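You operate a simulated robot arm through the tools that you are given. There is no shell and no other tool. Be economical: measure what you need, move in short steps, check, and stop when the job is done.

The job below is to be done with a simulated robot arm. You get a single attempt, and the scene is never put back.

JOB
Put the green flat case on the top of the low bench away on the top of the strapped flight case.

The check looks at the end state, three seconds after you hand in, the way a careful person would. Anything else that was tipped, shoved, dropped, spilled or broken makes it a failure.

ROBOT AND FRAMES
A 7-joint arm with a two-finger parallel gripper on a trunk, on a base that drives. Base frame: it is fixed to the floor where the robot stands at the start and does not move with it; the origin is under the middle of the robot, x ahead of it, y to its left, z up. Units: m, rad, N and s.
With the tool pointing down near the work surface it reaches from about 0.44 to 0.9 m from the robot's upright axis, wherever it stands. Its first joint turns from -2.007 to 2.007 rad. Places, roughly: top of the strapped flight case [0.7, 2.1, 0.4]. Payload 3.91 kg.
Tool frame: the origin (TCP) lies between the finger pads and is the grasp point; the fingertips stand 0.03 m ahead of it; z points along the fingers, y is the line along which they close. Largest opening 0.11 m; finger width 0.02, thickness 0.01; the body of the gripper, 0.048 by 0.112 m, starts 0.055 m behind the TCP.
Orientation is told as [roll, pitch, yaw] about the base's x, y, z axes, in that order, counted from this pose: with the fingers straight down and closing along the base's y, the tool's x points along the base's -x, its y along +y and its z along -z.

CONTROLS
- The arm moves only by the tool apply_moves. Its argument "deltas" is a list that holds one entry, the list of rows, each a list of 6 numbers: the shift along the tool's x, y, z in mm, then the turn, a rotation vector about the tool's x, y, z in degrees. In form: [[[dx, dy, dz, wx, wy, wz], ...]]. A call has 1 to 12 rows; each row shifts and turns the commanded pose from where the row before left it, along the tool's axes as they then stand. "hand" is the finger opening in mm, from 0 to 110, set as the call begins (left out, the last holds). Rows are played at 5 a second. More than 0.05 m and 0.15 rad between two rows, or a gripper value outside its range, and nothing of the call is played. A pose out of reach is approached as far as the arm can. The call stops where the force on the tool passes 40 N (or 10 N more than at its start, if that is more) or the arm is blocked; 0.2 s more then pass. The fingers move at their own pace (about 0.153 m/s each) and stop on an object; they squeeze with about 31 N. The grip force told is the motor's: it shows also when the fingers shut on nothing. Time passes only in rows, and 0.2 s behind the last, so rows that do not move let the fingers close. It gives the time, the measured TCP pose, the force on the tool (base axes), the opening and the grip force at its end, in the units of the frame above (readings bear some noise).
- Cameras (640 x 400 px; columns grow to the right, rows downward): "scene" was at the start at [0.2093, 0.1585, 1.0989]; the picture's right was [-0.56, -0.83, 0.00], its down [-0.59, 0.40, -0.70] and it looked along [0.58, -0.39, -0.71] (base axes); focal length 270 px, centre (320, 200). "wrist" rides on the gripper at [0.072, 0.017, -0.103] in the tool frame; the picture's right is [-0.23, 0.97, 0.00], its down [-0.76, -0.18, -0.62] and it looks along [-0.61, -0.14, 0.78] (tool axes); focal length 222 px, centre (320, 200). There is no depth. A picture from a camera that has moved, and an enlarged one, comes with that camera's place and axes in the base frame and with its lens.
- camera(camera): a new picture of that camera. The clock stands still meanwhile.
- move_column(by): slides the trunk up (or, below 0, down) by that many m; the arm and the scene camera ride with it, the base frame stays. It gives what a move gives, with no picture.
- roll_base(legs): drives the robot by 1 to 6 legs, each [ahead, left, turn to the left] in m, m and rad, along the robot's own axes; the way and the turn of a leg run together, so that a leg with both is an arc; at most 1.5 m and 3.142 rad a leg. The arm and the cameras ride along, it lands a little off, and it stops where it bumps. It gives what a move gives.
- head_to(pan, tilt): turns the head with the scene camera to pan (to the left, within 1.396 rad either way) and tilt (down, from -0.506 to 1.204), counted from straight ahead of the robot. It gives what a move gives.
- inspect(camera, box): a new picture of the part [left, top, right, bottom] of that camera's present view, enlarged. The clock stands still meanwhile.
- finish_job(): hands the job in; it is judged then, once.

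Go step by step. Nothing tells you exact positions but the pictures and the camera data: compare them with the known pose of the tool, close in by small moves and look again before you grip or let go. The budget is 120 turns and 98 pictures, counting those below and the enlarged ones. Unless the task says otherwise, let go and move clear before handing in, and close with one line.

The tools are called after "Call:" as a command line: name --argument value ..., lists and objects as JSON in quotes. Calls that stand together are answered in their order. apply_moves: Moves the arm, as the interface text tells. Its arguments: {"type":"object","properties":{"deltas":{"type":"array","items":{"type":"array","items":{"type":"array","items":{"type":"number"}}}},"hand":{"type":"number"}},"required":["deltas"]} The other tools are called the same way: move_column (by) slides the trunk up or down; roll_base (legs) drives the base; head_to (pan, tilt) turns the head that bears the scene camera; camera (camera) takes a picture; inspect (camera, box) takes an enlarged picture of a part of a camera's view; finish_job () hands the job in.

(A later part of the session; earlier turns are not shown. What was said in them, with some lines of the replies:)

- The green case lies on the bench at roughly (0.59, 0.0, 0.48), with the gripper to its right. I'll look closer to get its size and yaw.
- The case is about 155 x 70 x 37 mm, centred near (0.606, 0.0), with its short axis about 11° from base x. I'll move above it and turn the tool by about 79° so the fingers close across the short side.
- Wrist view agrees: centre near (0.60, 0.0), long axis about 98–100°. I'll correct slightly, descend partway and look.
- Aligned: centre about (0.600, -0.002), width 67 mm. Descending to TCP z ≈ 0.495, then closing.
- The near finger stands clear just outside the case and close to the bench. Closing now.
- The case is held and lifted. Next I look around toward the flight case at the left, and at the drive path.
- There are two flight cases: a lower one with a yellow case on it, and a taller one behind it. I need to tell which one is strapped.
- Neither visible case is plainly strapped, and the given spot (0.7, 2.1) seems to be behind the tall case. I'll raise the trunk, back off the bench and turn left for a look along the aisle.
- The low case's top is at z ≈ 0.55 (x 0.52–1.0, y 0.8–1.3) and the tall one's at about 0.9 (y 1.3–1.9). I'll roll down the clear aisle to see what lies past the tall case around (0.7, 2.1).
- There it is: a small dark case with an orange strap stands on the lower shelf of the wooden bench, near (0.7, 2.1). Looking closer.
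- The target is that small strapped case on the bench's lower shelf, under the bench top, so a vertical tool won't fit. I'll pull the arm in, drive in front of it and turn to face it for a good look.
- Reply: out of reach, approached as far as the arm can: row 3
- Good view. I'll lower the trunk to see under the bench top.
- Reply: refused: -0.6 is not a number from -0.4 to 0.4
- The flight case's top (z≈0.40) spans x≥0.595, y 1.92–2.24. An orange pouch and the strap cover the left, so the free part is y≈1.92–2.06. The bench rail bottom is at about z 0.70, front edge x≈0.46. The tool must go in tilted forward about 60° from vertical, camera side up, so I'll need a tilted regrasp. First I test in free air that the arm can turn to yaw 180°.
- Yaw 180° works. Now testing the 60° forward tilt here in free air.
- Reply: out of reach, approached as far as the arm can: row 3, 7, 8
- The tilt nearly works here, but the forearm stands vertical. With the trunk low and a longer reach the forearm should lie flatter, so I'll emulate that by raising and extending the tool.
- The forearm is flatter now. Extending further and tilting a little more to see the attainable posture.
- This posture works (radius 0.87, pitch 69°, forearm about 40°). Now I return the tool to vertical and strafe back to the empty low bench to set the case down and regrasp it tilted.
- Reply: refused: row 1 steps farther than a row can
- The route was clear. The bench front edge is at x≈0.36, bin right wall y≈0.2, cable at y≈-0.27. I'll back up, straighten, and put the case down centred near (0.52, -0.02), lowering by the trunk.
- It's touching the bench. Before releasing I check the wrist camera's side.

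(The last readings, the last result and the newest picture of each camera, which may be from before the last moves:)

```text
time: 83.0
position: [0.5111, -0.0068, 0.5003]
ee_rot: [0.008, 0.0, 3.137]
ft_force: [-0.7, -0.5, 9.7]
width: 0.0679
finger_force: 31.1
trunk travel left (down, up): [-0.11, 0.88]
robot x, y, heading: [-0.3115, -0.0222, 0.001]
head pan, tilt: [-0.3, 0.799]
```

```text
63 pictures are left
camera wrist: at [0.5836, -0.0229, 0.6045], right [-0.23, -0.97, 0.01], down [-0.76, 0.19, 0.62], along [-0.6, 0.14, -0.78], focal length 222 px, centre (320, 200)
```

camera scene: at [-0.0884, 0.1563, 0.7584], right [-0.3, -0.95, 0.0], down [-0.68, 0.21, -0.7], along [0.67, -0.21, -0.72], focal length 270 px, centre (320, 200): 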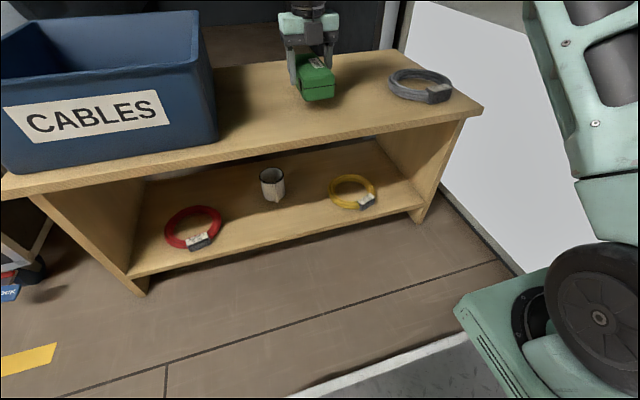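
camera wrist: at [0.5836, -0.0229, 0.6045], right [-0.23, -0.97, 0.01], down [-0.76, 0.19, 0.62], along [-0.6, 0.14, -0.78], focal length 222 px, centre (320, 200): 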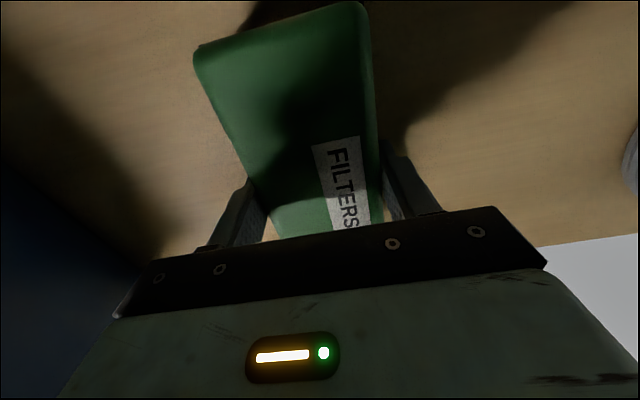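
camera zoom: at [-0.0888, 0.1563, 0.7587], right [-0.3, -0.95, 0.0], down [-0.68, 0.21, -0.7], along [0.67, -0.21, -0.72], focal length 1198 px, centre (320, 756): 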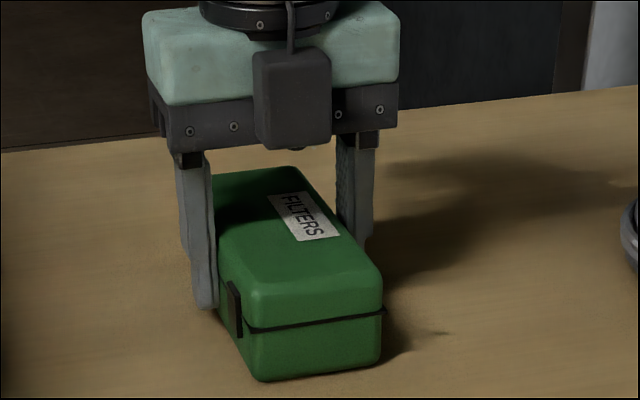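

The camera is on the far (upper-when-tilted) side as planned. There is also a small box on the near side of the gripper, so I'll release, lift, tilt, and check its clearance.

Call:
apply_moves --deltas '[[[0, 0, -2, 0, 0, 0], [0, 0, 0, 0, 0, 0], [0, 0, 0, 0, 0, 0]]]' --hand 100

Call:
apply_moves --deltas '[[[0, 0, -30, 0, 0, 0], [0, 0, -45, 0, 0, 0], [0, 0, -45, 0, 0, 0], [0, 0, -30, 0, 0, 0], [-30, 0, 0, 0, 0, 0], [-30, 0, 0, 0, 0, 0]]]'

Call:
apply_moves --deltas '[[[0, 0, 0, 0, 8, 0], [0, 0, 0, 0, 8, 0], [0, 0, 0, 0, 8, 0], [0, 0, 0, 0, 8, 0], [0, 0, 0, 0, 8, 0], [0, 0, 0, 0, 8, 0], [0, 0, 0, 0, 8, 0], [0, 0, 0, 0, 8, 0]]]'

Call:
head_to --pan -0.3 --tilt 0.3

Call:
camera --camera "scene"

Call:
camera --camera "wrist"

```text
time: 83.8
position: [0.512, -0.0068, 0.5007]
ee_rot: [0.011, -0.001, 3.138]
ft_force: [-0.6, 0.4, -0.3]
width: 0.1001
finger_force: 0.0
trunk travel left (down, up): [-0.11, 0.88]
robot x, y, heading: [-0.3075, -0.025, 0.002]
head pan, tilt: [-0.3, 0.799]
```

```text
time: 85.2
position: [0.4512, -0.0069, 0.6506]
ee_rot: [0.011, -0.001, 3.137]
ft_force: [0.5, 0.5, 0.3]
width: 0.0999
finger_force: 0.0
trunk travel left (down, up): [-0.11, 0.88]
robot x, y, heading: [-0.3094, -0.0216, -0.001]
head pan, tilt: [-0.3, 0.799]
```

```text
time: 87.0
position: [0.4523, -0.0045, 0.6505]
ee_rot: [0.023, 1.114, -3.123]
ft_force: [0.2, 0.3, -0.3]
width: 0.1001
finger_force: 0.1
trunk travel left (down, up): [-0.11, 0.88]
robot x, y, heading: [-0.3059, -0.0196, -0.001]
head pan, tilt: [-0.3, 0.799]
```

```text
time: 88.0
position: [0.453, -0.0056, 0.6518]
ee_rot: [0.023, 1.115, -3.125]
ft_force: [0.8, -0.5, 0.3]
width: 0.1
finger_force: 0.2
trunk travel left (down, up): [-0.11, 0.88]
robot x, y, heading: [-0.3104, -0.0244, -0.004]
head pan, tilt: [-0.3, 0.3]
```

```text
62 pictures are left
camera scene: at [-0.0764, 0.1526, 0.8027], right [-0.3, -0.95, 0.0], down [-0.28, 0.09, -0.95], along [0.91, -0.28, -0.3], focal length 270 px, centre (320, 200)
```

scene: 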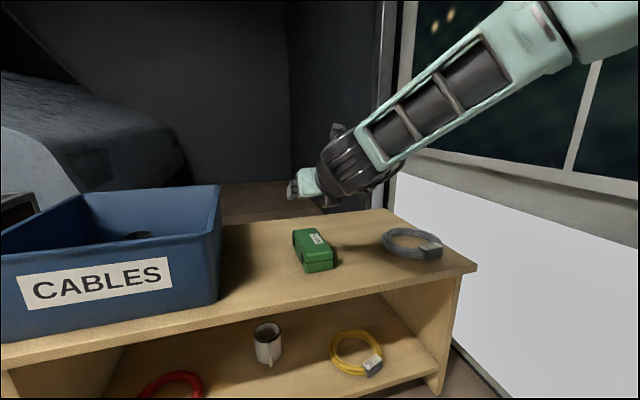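

```text
61 pictures are left
camera wrist: at [0.3905, -0.0209, 0.7627], right [-0.1, -0.98, -0.19], down [-0.89, 0.18, -0.41], along [0.44, 0.13, -0.89], focal length 222 px, centre (320, 200)
```

wrist: 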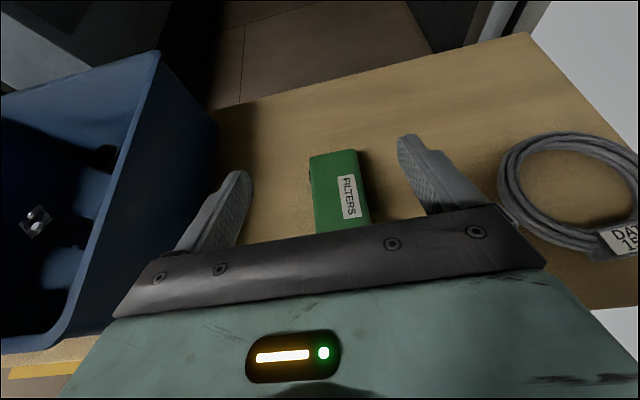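

Call:
inspect --camera "scene" --box '[270, 110, 420, 220]'

```text
3.64 times, centred on (345, 165) of scene
camera zoom: at [-0.0764, 0.1526, 0.8027], right [-0.3, -0.95, 0.0], down [-0.28, 0.09, -0.95], along [0.91, -0.28, -0.3], focal length 980 px, centre (229, 327)
```

zoom: 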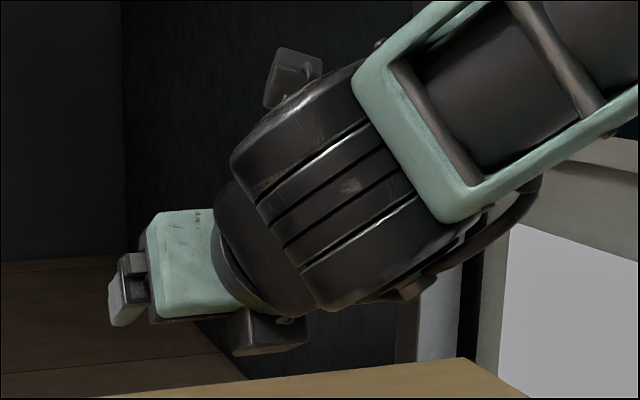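

With about 58° tilt, both the lower box and the fingertips clear the surface if the TCP is ~29 mm above it. I'll ease the tilt by 6° and descend over the near end of the case.

Call:
apply_moves --deltas '[[[0, 0, 0, 0, -6, 0], [-30, 0, 27, 0, 0, 0], [-30, 0, 27, 0, 0, 0], [-30, 0, 27, 0, 0, 0], [0, 0, 0, 0, 0, 0]]]'

Call:
inspect --camera "scene" --box '[260, 150, 420, 290]'

Call:
camera --camera "wrist"

```text
time: 89.2
position: [0.4736, -0.0082, 0.5314]
ee_rot: [0.017, 1.013, -3.129]
ft_force: [-0.5, -0.5, -0.4]
width: 0.1002
finger_force: 0.1
trunk travel left (down, up): [-0.11, 0.88]
robot x, y, heading: [-0.309, -0.022, 0.002]
head pan, tilt: [-0.3, 0.3]
```

```text
2.86 times, centred on (340, 220) of scene
camera zoom: at [-0.0764, 0.1526, 0.8028], right [-0.3, -0.95, 0.0], down [-0.28, 0.09, -0.96], along [0.91, -0.28, -0.3], focal length 770 px, centre (263, 143)
```

zoom: 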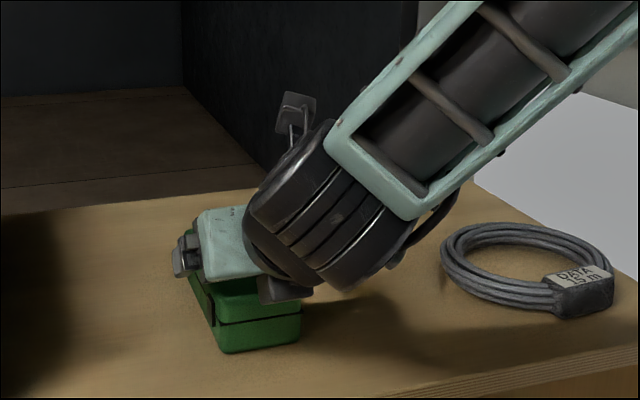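

```text
58 pictures are left
camera wrist: at [0.424, -0.0238, 0.6476], right [-0.12, -0.98, -0.18], down [-0.93, 0.18, -0.32], along [0.34, 0.13, -0.93], focal length 222 px, centre (320, 200)
```

wrist: 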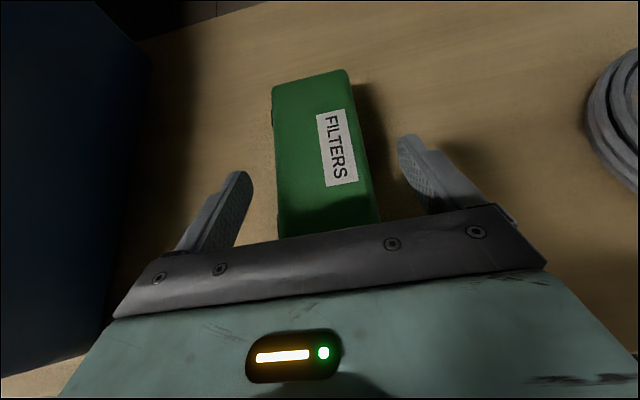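

Case near end is at x≈0.442, top z≈0.505, so there's clearance behind. Final descent to TCP (0.488, -0.007, 0.490) and check.

Call:
apply_moves --deltas '[[[-11, 0, 14, 0, 0, 0], [-9, 0, 11, 0, 0, 0], [-7.5, 0, 9, 0, 0, 0], [0, 0, 0, 0, 0, 0]]]'

Call:
inspect --camera "scene" --box '[260, 170, 380, 290]'

```text
time: 90.2
position: [0.4901, -0.0091, 0.4912]
ee_rot: [0.016, 1.013, -3.13]
ft_force: [0.3, -0.6, 0.5]
width: 0.0999
finger_force: 0.1
trunk travel left (down, up): [-0.11, 0.88]
robot x, y, heading: [-0.3063, -0.0196, -0.001]
head pan, tilt: [-0.3, 0.3]
```

```text
3.33 times, centred on (320, 230) of scene
camera zoom: at [-0.0764, 0.1526, 0.8028], right [-0.3, -0.95, 0.0], down [-0.28, 0.09, -0.96], along [0.91, -0.28, -0.3], focal length 898 px, centre (320, 100)
```

zoom: 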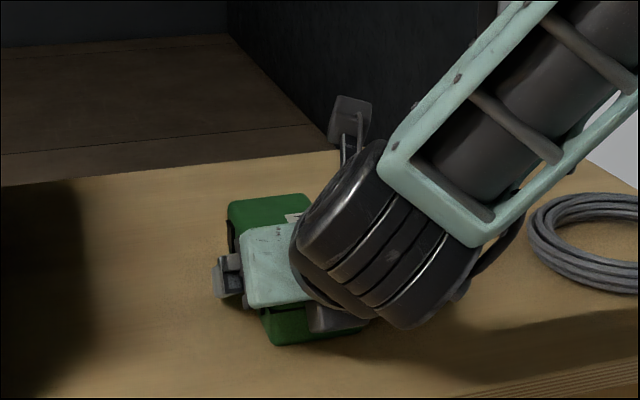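

No contact. Closing the fingers and lifting slightly.

Call:
apply_moves --deltas '[[[0, 0, 0, 0, 0, 0], [0, 0, 0, 0, 0, 0], [0, 0, 0, 0, 0, 0], [0, 0, 0, 0, 0, 0]]]' --hand 30

Call:
apply_moves --deltas '[[[13, 0, -8, 0, 0, 0], [17, 0, -11, 0, 0, 0], [25, 0, -16, 0, 0, 0], [34, 0, -21, 0, 0, 0], [0, 0, 0, 0, 0, 0]]]'

Call:
inspect --camera "scene" --box '[230, 110, 410, 250]'

Call:
camera --camera "wrist"

```text
time: 91.2
position: [0.4887, -0.008, 0.4912]
ee_rot: [0.017, 1.012, -3.129]
ft_force: [0.1, 1.1, 1.1]
width: 0.0679
finger_force: 30.7
trunk travel left (down, up): [-0.11, 0.88]
robot x, y, heading: [-0.3085, -0.0232, 0.001]
head pan, tilt: [-0.3, 0.3]
```

```text
time: 92.4
position: [0.4856, -0.0076, 0.5939]
ee_rot: [0.018, 1.011, -3.129]
ft_force: [-0.3, 0.4, -3.7]
width: 0.0677
finger_force: 30.9
trunk travel left (down, up): [-0.11, 0.88]
robot x, y, heading: [-0.3099, -0.0249, -0.001]
head pan, tilt: [-0.3, 0.3]
```

```text
2.86 times, centred on (320, 180) of scene
camera zoom: at [-0.0763, 0.1526, 0.8028], right [-0.3, -0.95, 0.0], down [-0.28, 0.09, -0.96], along [0.91, -0.28, -0.3], focal length 770 px, centre (320, 257)
```

zoom: 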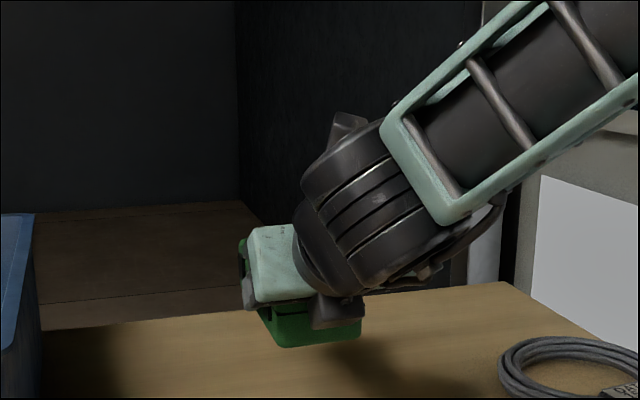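

```text
55 pictures are left
camera wrist: at [0.4374, -0.0233, 0.7121], right [-0.12, -0.98, -0.18], down [-0.93, 0.18, -0.32], along [0.34, 0.13, -0.93], focal length 222 px, centre (320, 200)
```

wrist: 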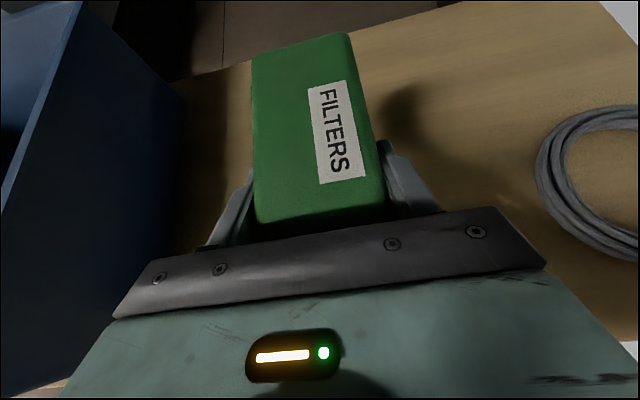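

The case is held level with its bottom 31 mm below the TCP. I raise the trunk and drive back to the strapped flight case.

Call:
move_column --by 0.4

Call:
roll_base --legs '[[-0.25, 0, 0], [0, 1.0, 0], [0, 1.0, 0]]'

Call:
head_to --pan -0.2 --tilt 0.6

Call:
camera --camera "scene"

```text
time: 96.2
position: [0.4864, -0.0073, 0.9945]
ee_rot: [0.018, 1.011, -3.129]
ft_force: [-0.3, 1.2, -3.8]
width: 0.0679
finger_force: 31.6
trunk travel left (down, up): [-0.51, 0.48]
robot x, y, heading: [-0.308, -0.0241, -0.004]
head pan, tilt: [-0.3, 0.3]
```

```text
time: 107.6
position: [0.2645, 1.9707, 0.995]
ee_rot: [0.02, 1.01, 3.138]
ft_force: [0.0, 0.8, -3.7]
width: 0.0681
finger_force: 30.9
trunk travel left (down, up): [-0.51, 0.48]
robot x, y, heading: [-0.5336, 1.9663, -0.019]
head pan, tilt: [-0.3, 0.3]
```

```text
time: 108.4
position: [0.2652, 1.9715, 0.9952]
ee_rot: [0.018, 1.01, 3.137]
ft_force: [0.5, 0.0, -3.8]
width: 0.068
finger_force: 30.8
trunk travel left (down, up): [-0.51, 0.48]
robot x, y, heading: [-0.5325, 1.9687, -0.017]
head pan, tilt: [-0.201, 0.6]
```

```text
54 pictures are left
camera scene: at [-0.2983, 2.1514, 1.1753], right [-0.22, -0.98, 0.0], down [-0.55, 0.12, -0.83], along [0.81, -0.18, -0.56], focal length 270 px, centre (320, 200)
```

scene: 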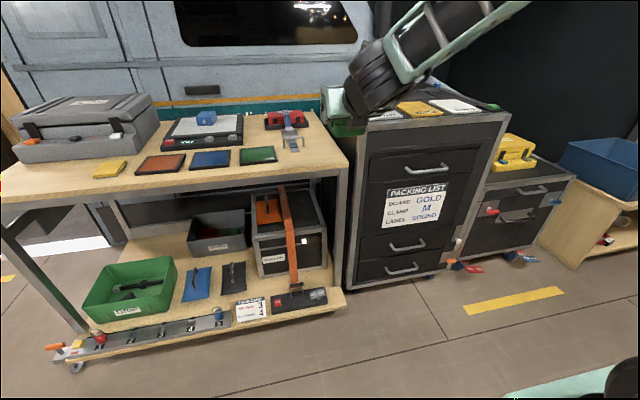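

Now a careful measurement of the flight case from this height and again from lower.

Call:
inspect --camera "scene" --box '[220, 160, 360, 310]'

Call:
move_column --by -0.3

Call:
head_to --pan -0.2 --tilt 0.4

Call:
camera --camera "scene"

```text
2.67 times, centred on (290, 235) of scene
camera zoom: at [-0.2983, 2.1514, 1.1753], right [-0.22, -0.98, 0.0], down [-0.55, 0.12, -0.83], along [0.81, -0.18, -0.56], focal length 719 px, centre (400, 107)
```

zoom: 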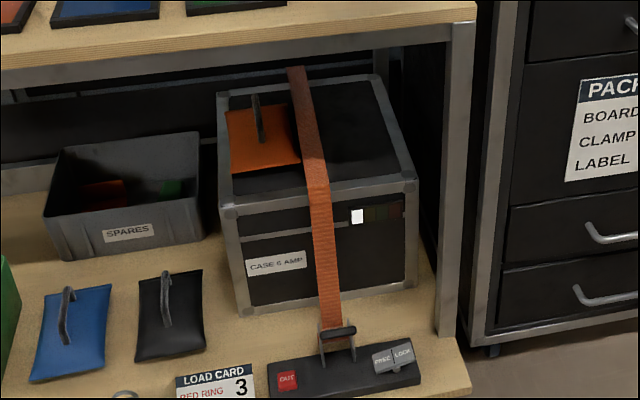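

```text
time: 111.4
position: [0.2651, 1.9709, 0.6952]
ee_rot: [0.017, 1.01, 3.137]
ft_force: [-0.1, 0.0, -4.0]
width: 0.0681
finger_force: 30.7
trunk travel left (down, up): [-0.21, 0.78]
robot x, y, heading: [-0.5334, 1.9676, -0.022]
head pan, tilt: [-0.201, 0.6]
```

```text
time: 112.1
position: [0.2645, 1.971, 0.6943]
ee_rot: [0.018, 1.012, 3.139]
ft_force: [0.1, -0.8, -3.6]
width: 0.0679
finger_force: 30.8
trunk travel left (down, up): [-0.21, 0.78]
robot x, y, heading: [-0.531, 1.9696, -0.017]
head pan, tilt: [-0.201, 0.4]
```

```text
52 pictures are left
camera scene: at [-0.2942, 2.1505, 0.8934], right [-0.22, -0.98, 0.0], down [-0.38, 0.08, -0.92], along [0.9, -0.2, -0.39], focal length 270 px, centre (320, 200)
```

scene: 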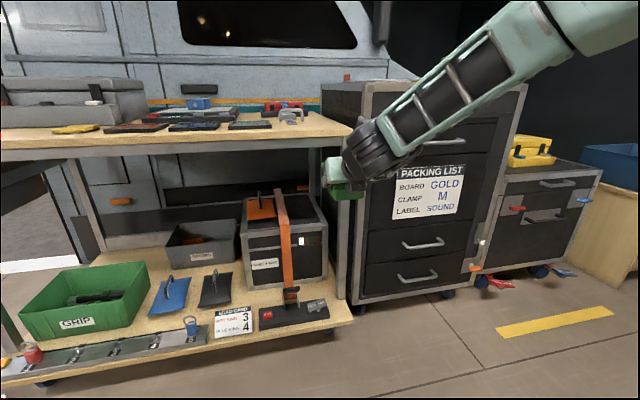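

Call:
inspect --camera "scene" --box '[220, 100, 380, 320]'

Call:
inspect --camera "scene" --box '[230, 180, 350, 260]'

```text
1.82 times, centred on (300, 210) of scene
camera zoom: at [-0.2942, 2.1505, 0.8934], right [-0.22, -0.98, 0.0], down [-0.38, 0.08, -0.92], along [0.9, -0.2, -0.39], focal length 490 px, centre (356, 182)
```

zoom: 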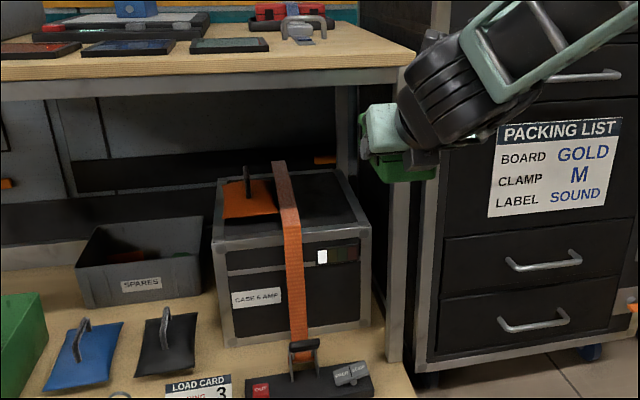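

```text
5.00 times, centred on (290, 220) of scene
camera zoom: at [-0.2942, 2.1505, 0.8934], right [-0.22, -0.98, 0.0], down [-0.38, 0.08, -0.92], along [0.9, -0.2, -0.39], focal length 1348 px, centre (470, 100)
```

zoom: 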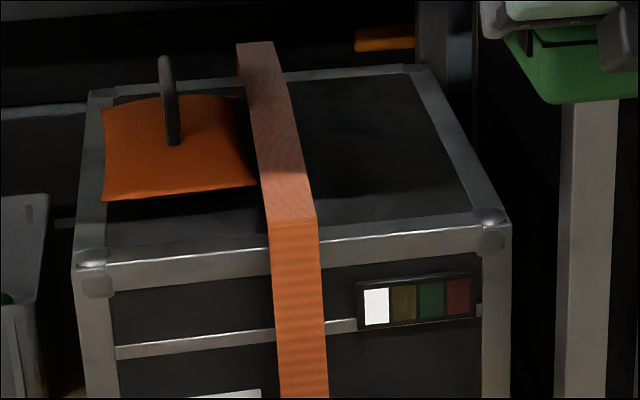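

Flight case top: x 0.60–0.92, y 1.925–2.24, z≈0.40; free strip right of the strap is y 1.925–2.067. A bench leg is at y≈1.90, x≈0.47, so I'll come in with the robot angled from the left (heading -0.25) while keeping the case pointing almost straight in.

Call:
roll_base --legs '[[0.053, 0.211, -0.232]]'

Call:
apply_moves --deltas '[[[0, 0, 0, 4.9, 0, -3.05], [0, 0, 0, 4.9, 0, -3.05], [0, 0, 0, 0, 0, 0]]]'

Call:
camera --camera "scene"

```text
time: 113.8
position: [0.3248, 1.9806, 0.694]
ee_rot: [0.016, 1.01, 2.897]
ft_force: [0.0, 0.3, -4.0]
width: 0.0679
finger_force: 30.8
trunk travel left (down, up): [-0.21, 0.78]
robot x, y, heading: [-0.4475, 2.1668, -0.258]
head pan, tilt: [-0.201, 0.4]
```

```text
time: 114.5
position: [0.3238, 1.9797, 0.6946]
ee_rot: [0.015, 1.009, 3.099]
ft_force: [0.0, -0.1, -4.3]
width: 0.0678
finger_force: 31.4
trunk travel left (down, up): [-0.21, 0.78]
robot x, y, heading: [-0.4534, 2.1676, -0.26]
head pan, tilt: [-0.201, 0.4]
```

```text
49 pictures are left
camera scene: at [-0.176, 2.2865, 0.8935], right [-0.44, -0.9, 0.0], down [-0.35, 0.17, -0.92], along [0.83, -0.41, -0.39], focal length 270 px, centre (320, 200)
```

scene: 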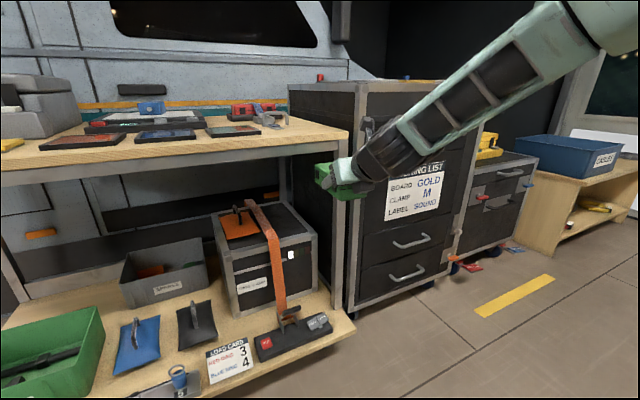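

Call:
move_column --by -0.205

Call:
apply_moves --deltas '[[[-10, 0, 6, 0, 0, 0], [-9, 0, 6, 0, 0, 0], [0, 0, 0, 0, 0, 0]]]'

Call:
camera --camera "scene"

Call:
camera --camera "wrist"

```text
time: 116.8
position: [0.3235, 1.9806, 0.4898]
ee_rot: [0.015, 1.009, 3.096]
ft_force: [0.0, 0.3, -2.9]
width: 0.0679
finger_force: 30.3
trunk travel left (down, up): [-0.005, 0.985]
robot x, y, heading: [-0.4474, 2.1665, -0.256]
head pan, tilt: [-0.201, 0.4]
```

```text
time: 117.6
position: [0.3237, 1.9803, 0.4671]
ee_rot: [0.017, 1.009, 3.098]
ft_force: [0.0, 0.0, -2.4]
width: 0.0678
finger_force: 31.2
trunk travel left (down, up): [-0.005, 0.985]
robot x, y, heading: [-0.4472, 2.169, -0.255]
head pan, tilt: [-0.201, 0.4]
```

```text
48 pictures are left
camera scene: at [-0.176, 2.2864, 0.6885], right [-0.44, -0.9, 0.0], down [-0.35, 0.17, -0.92], along [0.83, -0.41, -0.39], focal length 270 px, centre (320, 200)
```

scene: 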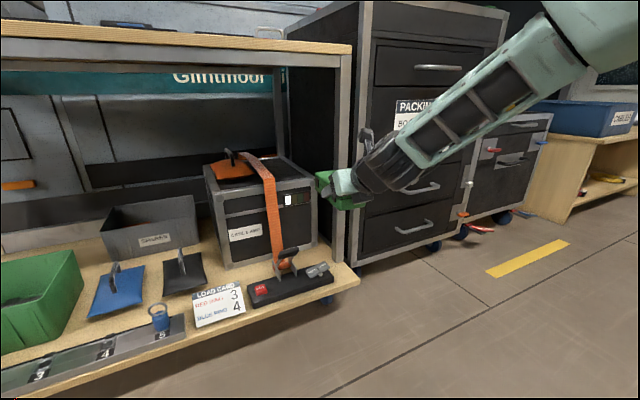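

```text
47 pictures are left
camera wrist: at [0.2737, 1.9674, 0.5844], right [-0.18, -0.97, -0.18], down [-0.92, 0.23, -0.31], along [0.35, 0.11, -0.93], focal length 222 px, centre (320, 200)
```

wrist: 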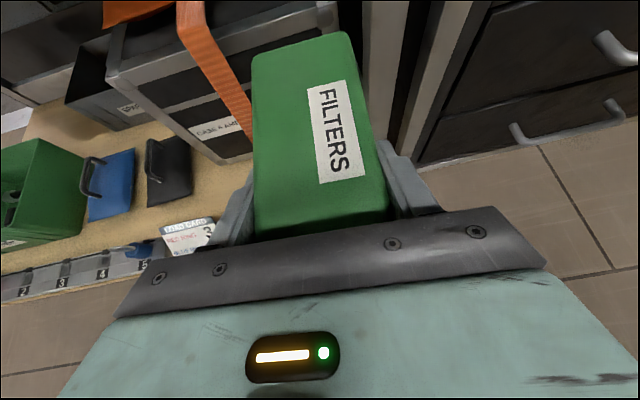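

Checking the leg gap more precisely before driving in.

Call:
inspect --camera "scene" --box '[250, 30, 410, 290]'

Call:
inspect --camera "wrist" --box '[240, 0, 440, 125]'

```text
1.54 times, centred on (330, 160) of scene
camera zoom: at [-0.176, 2.2864, 0.6885], right [-0.44, -0.9, 0.0], down [-0.35, 0.17, -0.92], along [0.83, -0.41, -0.39], focal length 415 px, centre (305, 262)
```

zoom: 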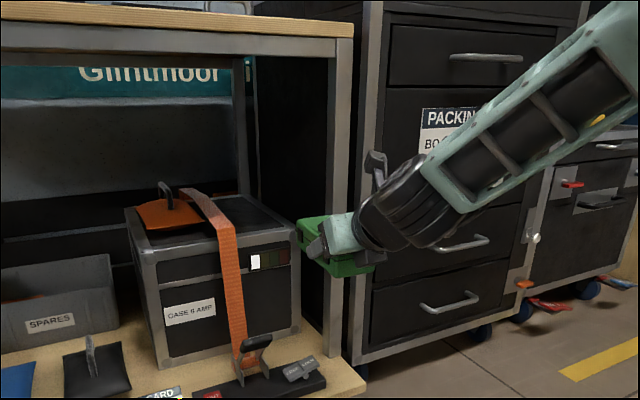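

```text
3.20 times, centred on (340, 62) of wrist
camera zoom: at [0.2737, 1.9674, 0.5844], right [-0.18, -0.97, -0.18], down [-0.92, 0.23, -0.31], along [0.35, 0.11, -0.93], focal length 711 px, centre (256, 640)
```

zoom: 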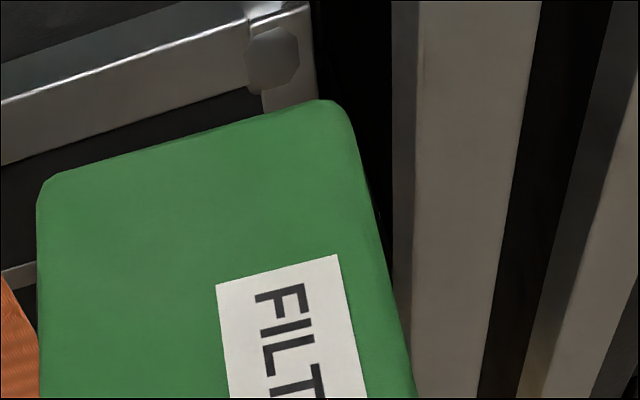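

The leg's inner face is at y≈1.912; with TCP at y≈2.0 there's about 3 cm clearance. Driving in halfway, then checking.

Call:
roll_base --legs '[[0.16, 0.061, 0]]'

Call:
camera --camera "scene"

Call:
camera --camera "wrist"

```text
time: 119.0
position: [0.4924, 2.0015, 0.4672]
ee_rot: [0.017, 1.009, 3.099]
ft_force: [-0.6, -1.3, -3.0]
width: 0.068
finger_force: 30.8
trunk travel left (down, up): [-0.005, 0.985]
robot x, y, heading: [-0.2805, 2.1893, -0.26]
head pan, tilt: [-0.201, 0.4]
```

```text
44 pictures are left
camera scene: at [-0.0081, 2.3059, 0.6885], right [-0.44, -0.9, 0.0], down [-0.35, 0.17, -0.92], along [0.83, -0.41, -0.39], focal length 270 px, centre (320, 200)
```

scene: 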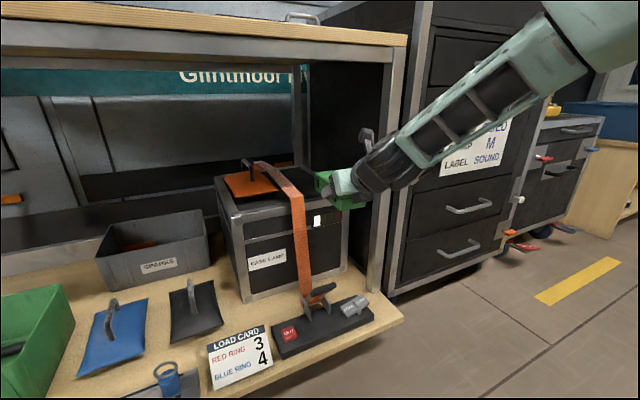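

```text
43 pictures are left
camera wrist: at [0.4421, 1.9876, 0.5844], right [-0.18, -0.97, -0.18], down [-0.92, 0.23, -0.31], along [0.35, 0.11, -0.93], focal length 222 px, centre (320, 200)
```

wrist: 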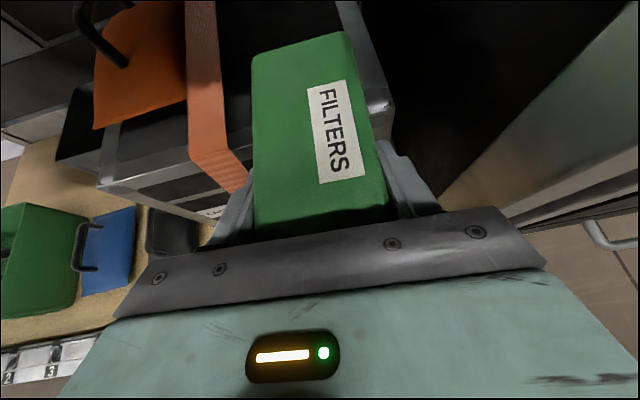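

Lined up between the strap and the right edge. Driving the rest of the way in.

Call:
roll_base --legs '[[0.1, 0.026, 0], [0.074, 0.0195, 0]]'

Call:
camera --camera "scene"

Call:
camera --camera "wrist"

```text
time: 120.8
position: [0.6705, 2.0005, 0.4679]
ee_rot: [0.016, 1.009, 3.099]
ft_force: [-1.0, 0.0, -3.2]
width: 0.0679
finger_force: 30.6
trunk travel left (down, up): [-0.005, 0.985]
robot x, y, heading: [-0.1035, 2.1855, -0.254]
head pan, tilt: [-0.201, 0.4]
```

```text
42 pictures are left
camera scene: at [0.1706, 2.3067, 0.6885], right [-0.44, -0.9, 0.0], down [-0.35, 0.17, -0.92], along [0.83, -0.41, -0.39], focal length 270 px, centre (320, 200)
```

scene: 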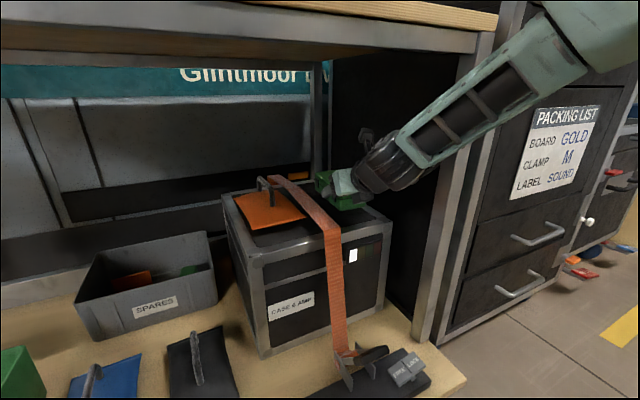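

```text
41 pictures are left
camera wrist: at [0.6205, 1.988, 0.5844], right [-0.18, -0.97, -0.18], down [-0.92, 0.23, -0.31], along [0.35, 0.11, -0.93], focal length 222 px, centre (320, 200)
```

wrist: 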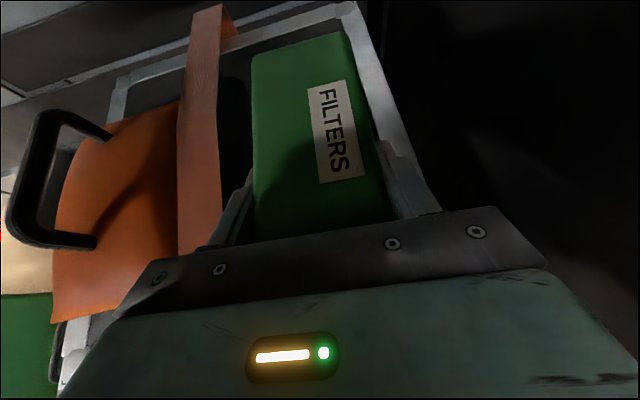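

Well placed over the free strip. Lowering gently until contact.

Call:
apply_moves --deltas '[[[-6.8, 2, 4.2, 0, 0, 0], [-6.8, 2, 4.2, 0, 0, 0], [-6.8, 0, 4.2, 0, 0, 0], [-3.4, 0, 2.1, 0, 0, 0], [0, 0, 0, 0, 0, 0]]]'

Call:
inspect --camera "scene" --box '[260, 130, 420, 260]'

```text
time: 122.0
position: [0.6707, 1.9966, 0.4426]
ee_rot: [0.016, 1.013, 3.101]
ft_force: [-0.7, 0.1, 5.9]
width: 0.0678
finger_force: 31.0
trunk travel left (down, up): [-0.005, 0.985]
robot x, y, heading: [-0.1025, 2.1883, -0.255]
head pan, tilt: [-0.201, 0.4]
```

```text
3.08 times, centred on (340, 195) of scene
camera zoom: at [0.1704, 2.3068, 0.6888], right [-0.44, -0.9, 0.0], down [-0.35, 0.17, -0.92], along [0.83, -0.41, -0.39], focal length 829 px, centre (258, 215)
```

zoom: 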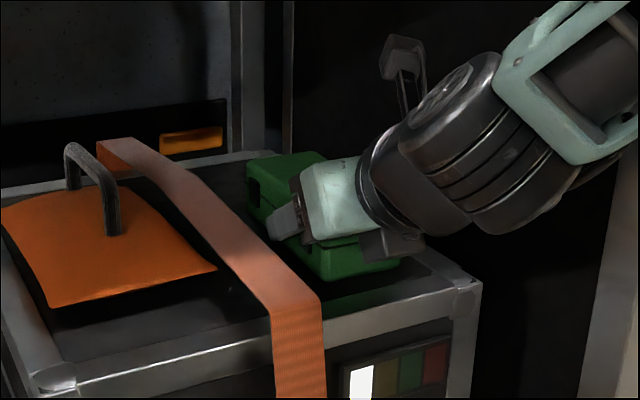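

Contact at z≈0.4426 with about 9 N. One more slight press to make sure it's flat, then release.

Call:
apply_moves --deltas '[[[-1.3, 0, 0.8, 0, 0, 0], [0, 0, 0, 0, 0, 0]]]'

Call:
camera --camera "wrist"

```text
time: 122.6
position: [0.67, 1.9972, 0.4405]
ee_rot: [0.017, 1.013, 3.1]
ft_force: [-0.2, 0.3, 20.9]
width: 0.0678
finger_force: 31.1
trunk travel left (down, up): [-0.005, 0.985]
robot x, y, heading: [-0.1045, 2.1832, -0.258]
head pan, tilt: [-0.201, 0.4]
```

```text
39 pictures are left
camera wrist: at [0.6197, 1.9844, 0.5579], right [-0.18, -0.97, -0.18], down [-0.92, 0.23, -0.32], along [0.35, 0.11, -0.93], focal length 222 px, centre (320, 200)
```

wrist: 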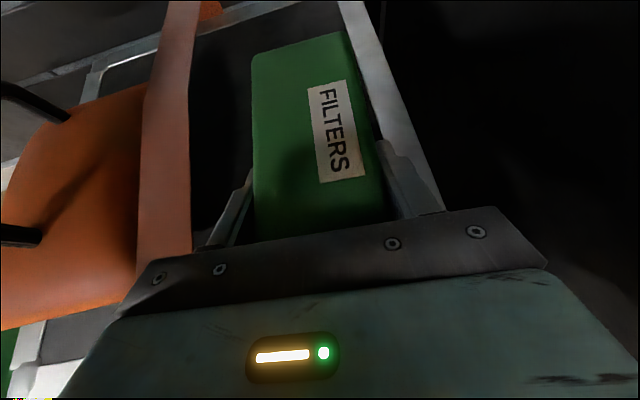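

Call:
apply_moves --deltas '[[[1.3, 0, -0.8, 0, 0, 0], [0, 0, 0, 0, 0, 0]]]'

Call:
apply_moves --deltas '[[[0, 0, 0, 0, 0, 0], [0, 0, 0, 0, 0, 0], [0, 0, 0, 0, 0, 0]]]' --hand 86

Call:
camera --camera "wrist"

Call:
inspect --camera "scene" --box '[260, 130, 420, 260]'

```text
time: 123.2
position: [0.6701, 1.9969, 0.4411]
ee_rot: [0.016, 1.011, 3.1]
ft_force: [6.9, 2.4, 15.9]
width: 0.0678
finger_force: 30.6
trunk travel left (down, up): [-0.005, 0.985]
robot x, y, heading: [-0.1006, 2.1862, -0.258]
head pan, tilt: [-0.201, 0.4]
```

```text
time: 124.0
position: [0.6701, 1.9975, 0.4399]
ee_rot: [0.014, 1.009, 3.098]
ft_force: [0.0, 0.5, 0.4]
width: 0.0859
finger_force: 0.0
trunk travel left (down, up): [-0.005, 0.985]
robot x, y, heading: [-0.1, 2.187, -0.255]
head pan, tilt: [-0.201, 0.4]
```

```text
38 pictures are left
camera wrist: at [0.6197, 1.9841, 0.5567], right [-0.18, -0.97, -0.18], down [-0.92, 0.23, -0.31], along [0.35, 0.11, -0.93], focal length 222 px, centre (320, 200)
```

wrist: 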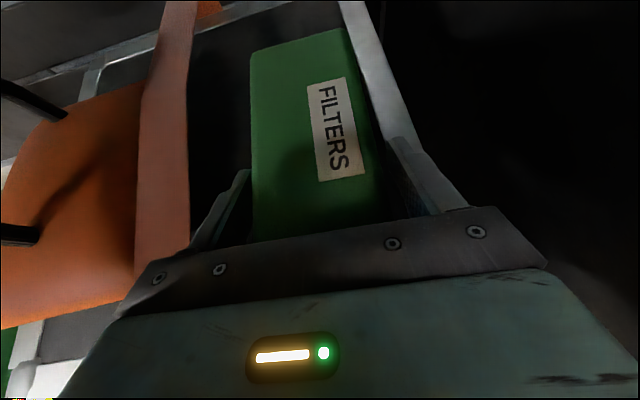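

```text
3.08 times, centred on (340, 195) of scene
camera zoom: at [0.1705, 2.3067, 0.6885], right [-0.44, -0.9, 0.0], down [-0.35, 0.17, -0.92], along [0.83, -0.41, -0.39], focal length 829 px, centre (258, 215)
```

zoom: 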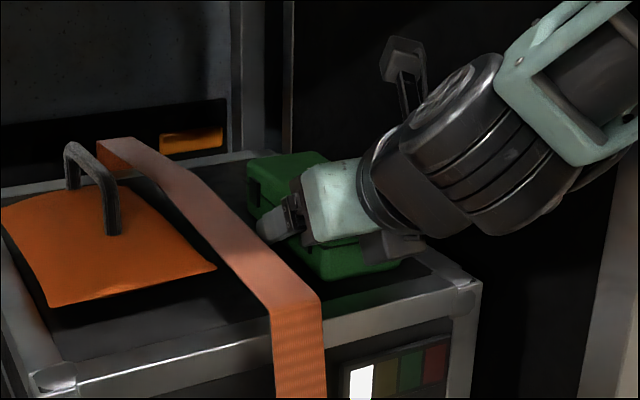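

Released, resting flat. Backing straight out: a small lift, then horizontal retreat along the case axis.

Call:
apply_moves --deltas '[[[6.8, 0, -4.2, 0, 0, 0], [6.8, 0, -4.2, 0, 0, 0], [-10.6, 0, -17, 0, 0, 0], [-10.6, 0, -17, 0, 0, 0], [-10.6, 0, -17, 0, 0, 0], [-10.6, 0, -17, 0, 0, 0], [-10.6, 0, -17, 0, 0, 0], [0, 0, 0, 0, 0, 0]]]'

Call:
camera --camera "wrist"

Call:
camera --camera "scene"

```text
time: 125.8
position: [0.5692, 2.0036, 0.4571]
ee_rot: [0.015, 1.009, 3.099]
ft_force: [-0.2, 0.0, 0.3]
width: 0.0857
finger_force: 0.1
trunk travel left (down, up): [-0.005, 0.985]
robot x, y, heading: [-0.1052, 2.1897, -0.258]
head pan, tilt: [-0.201, 0.4]
```

```text
36 pictures are left
camera wrist: at [0.5199, 1.9902, 0.5735], right [-0.18, -0.97, -0.18], down [-0.92, 0.23, -0.31], along [0.35, 0.11, -0.93], focal length 222 px, centre (320, 200)
```

wrist: 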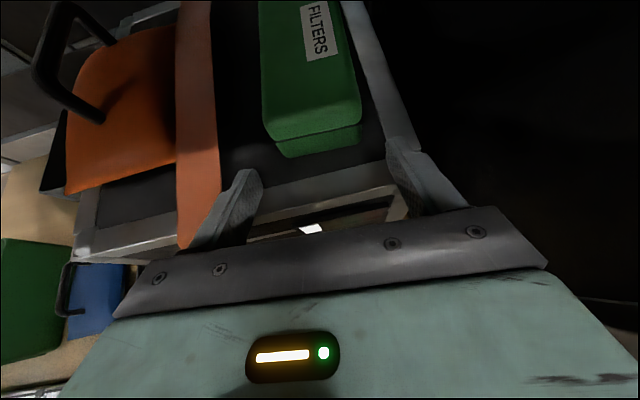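

```text
35 pictures are left
camera scene: at [0.1706, 2.3067, 0.6885], right [-0.44, -0.9, 0.0], down [-0.35, 0.17, -0.92], along [0.83, -0.41, -0.39], focal length 270 px, centre (320, 200)
```

scene: 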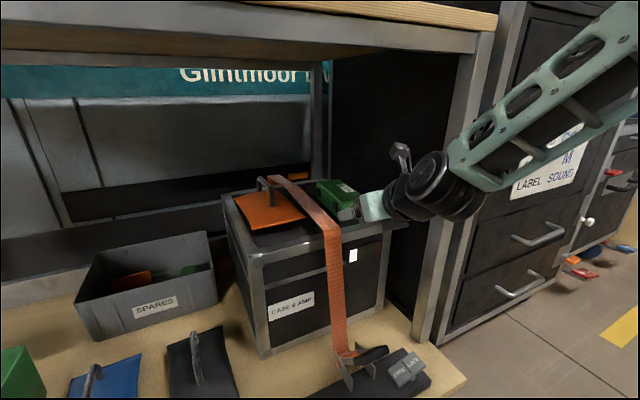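

The case sits flat and clear of the fingers. Driving back straight out from under the bench.

Call:
roll_base --legs '[[-0.145, -0.034, 0], [-0.2, -0.048, 0]]'

Call:
head_to --pan -0.1 --tilt 0.4

Call:
camera --camera "scene"

```text
time: 128.4
position: [0.2108, 2.0119, 0.4569]
ee_rot: [0.016, 1.01, 3.1]
ft_force: [-0.1, 0.3, 0.2]
width: 0.0859
finger_force: 0.0
trunk travel left (down, up): [-0.005, 0.985]
robot x, y, heading: [-0.4625, 2.1985, -0.255]
head pan, tilt: [-0.201, 0.4]
```

```text
time: 129.1
position: [0.2105, 2.0135, 0.4564]
ee_rot: [0.017, 1.008, 3.101]
ft_force: [0.5, 0.3, 0.6]
width: 0.0862
finger_force: 0.1
trunk travel left (down, up): [-0.005, 0.985]
robot x, y, heading: [-0.4644, 2.1946, -0.255]
head pan, tilt: [-0.099, 0.4]
```

```text
34 pictures are left
camera scene: at [-0.1856, 2.3249, 0.6885], right [-0.35, -0.94, 0.0], down [-0.36, 0.14, -0.92], along [0.86, -0.32, -0.39], focal length 270 px, centre (320, 200)
```

scene: 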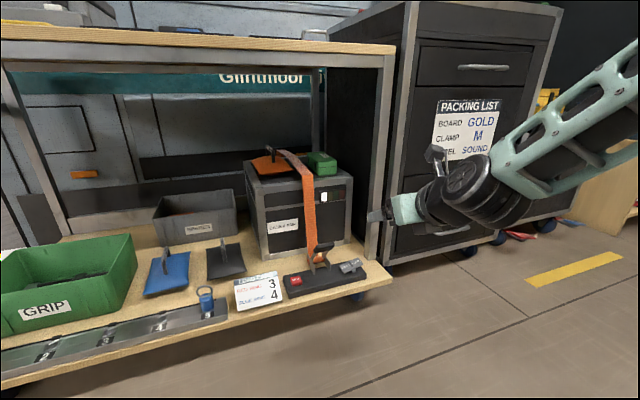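

The gripper is clear and nothing else appears moved. One last close look.

Call:
inspect --camera "scene" --box '[220, 120, 400, 300]'

```text
2.22 times, centred on (310, 210) of scene
camera zoom: at [-0.1856, 2.3249, 0.6885], right [-0.35, -0.94, 0.0], down [-0.36, 0.14, -0.92], along [0.86, -0.32, -0.39], focal length 599 px, centre (342, 178)
```

zoom: 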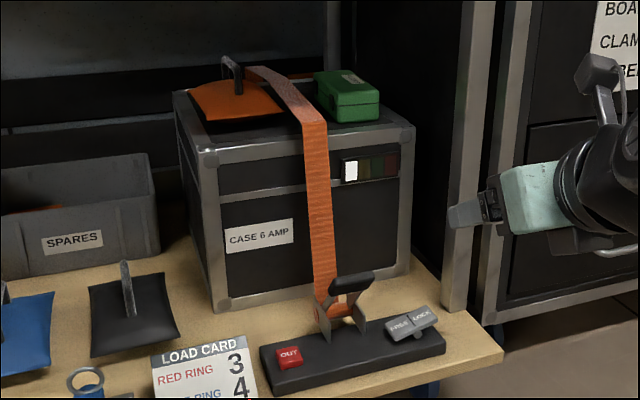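

The green case rests flat on the strapped flight case, everything else is undisturbed, and the arm is clear. Handing in.

Call:
finish_job

```text
The job is handed in.
```

The green case is on top of the strapped flight case, on the free strip to the right of the strap, and the job is handed in.
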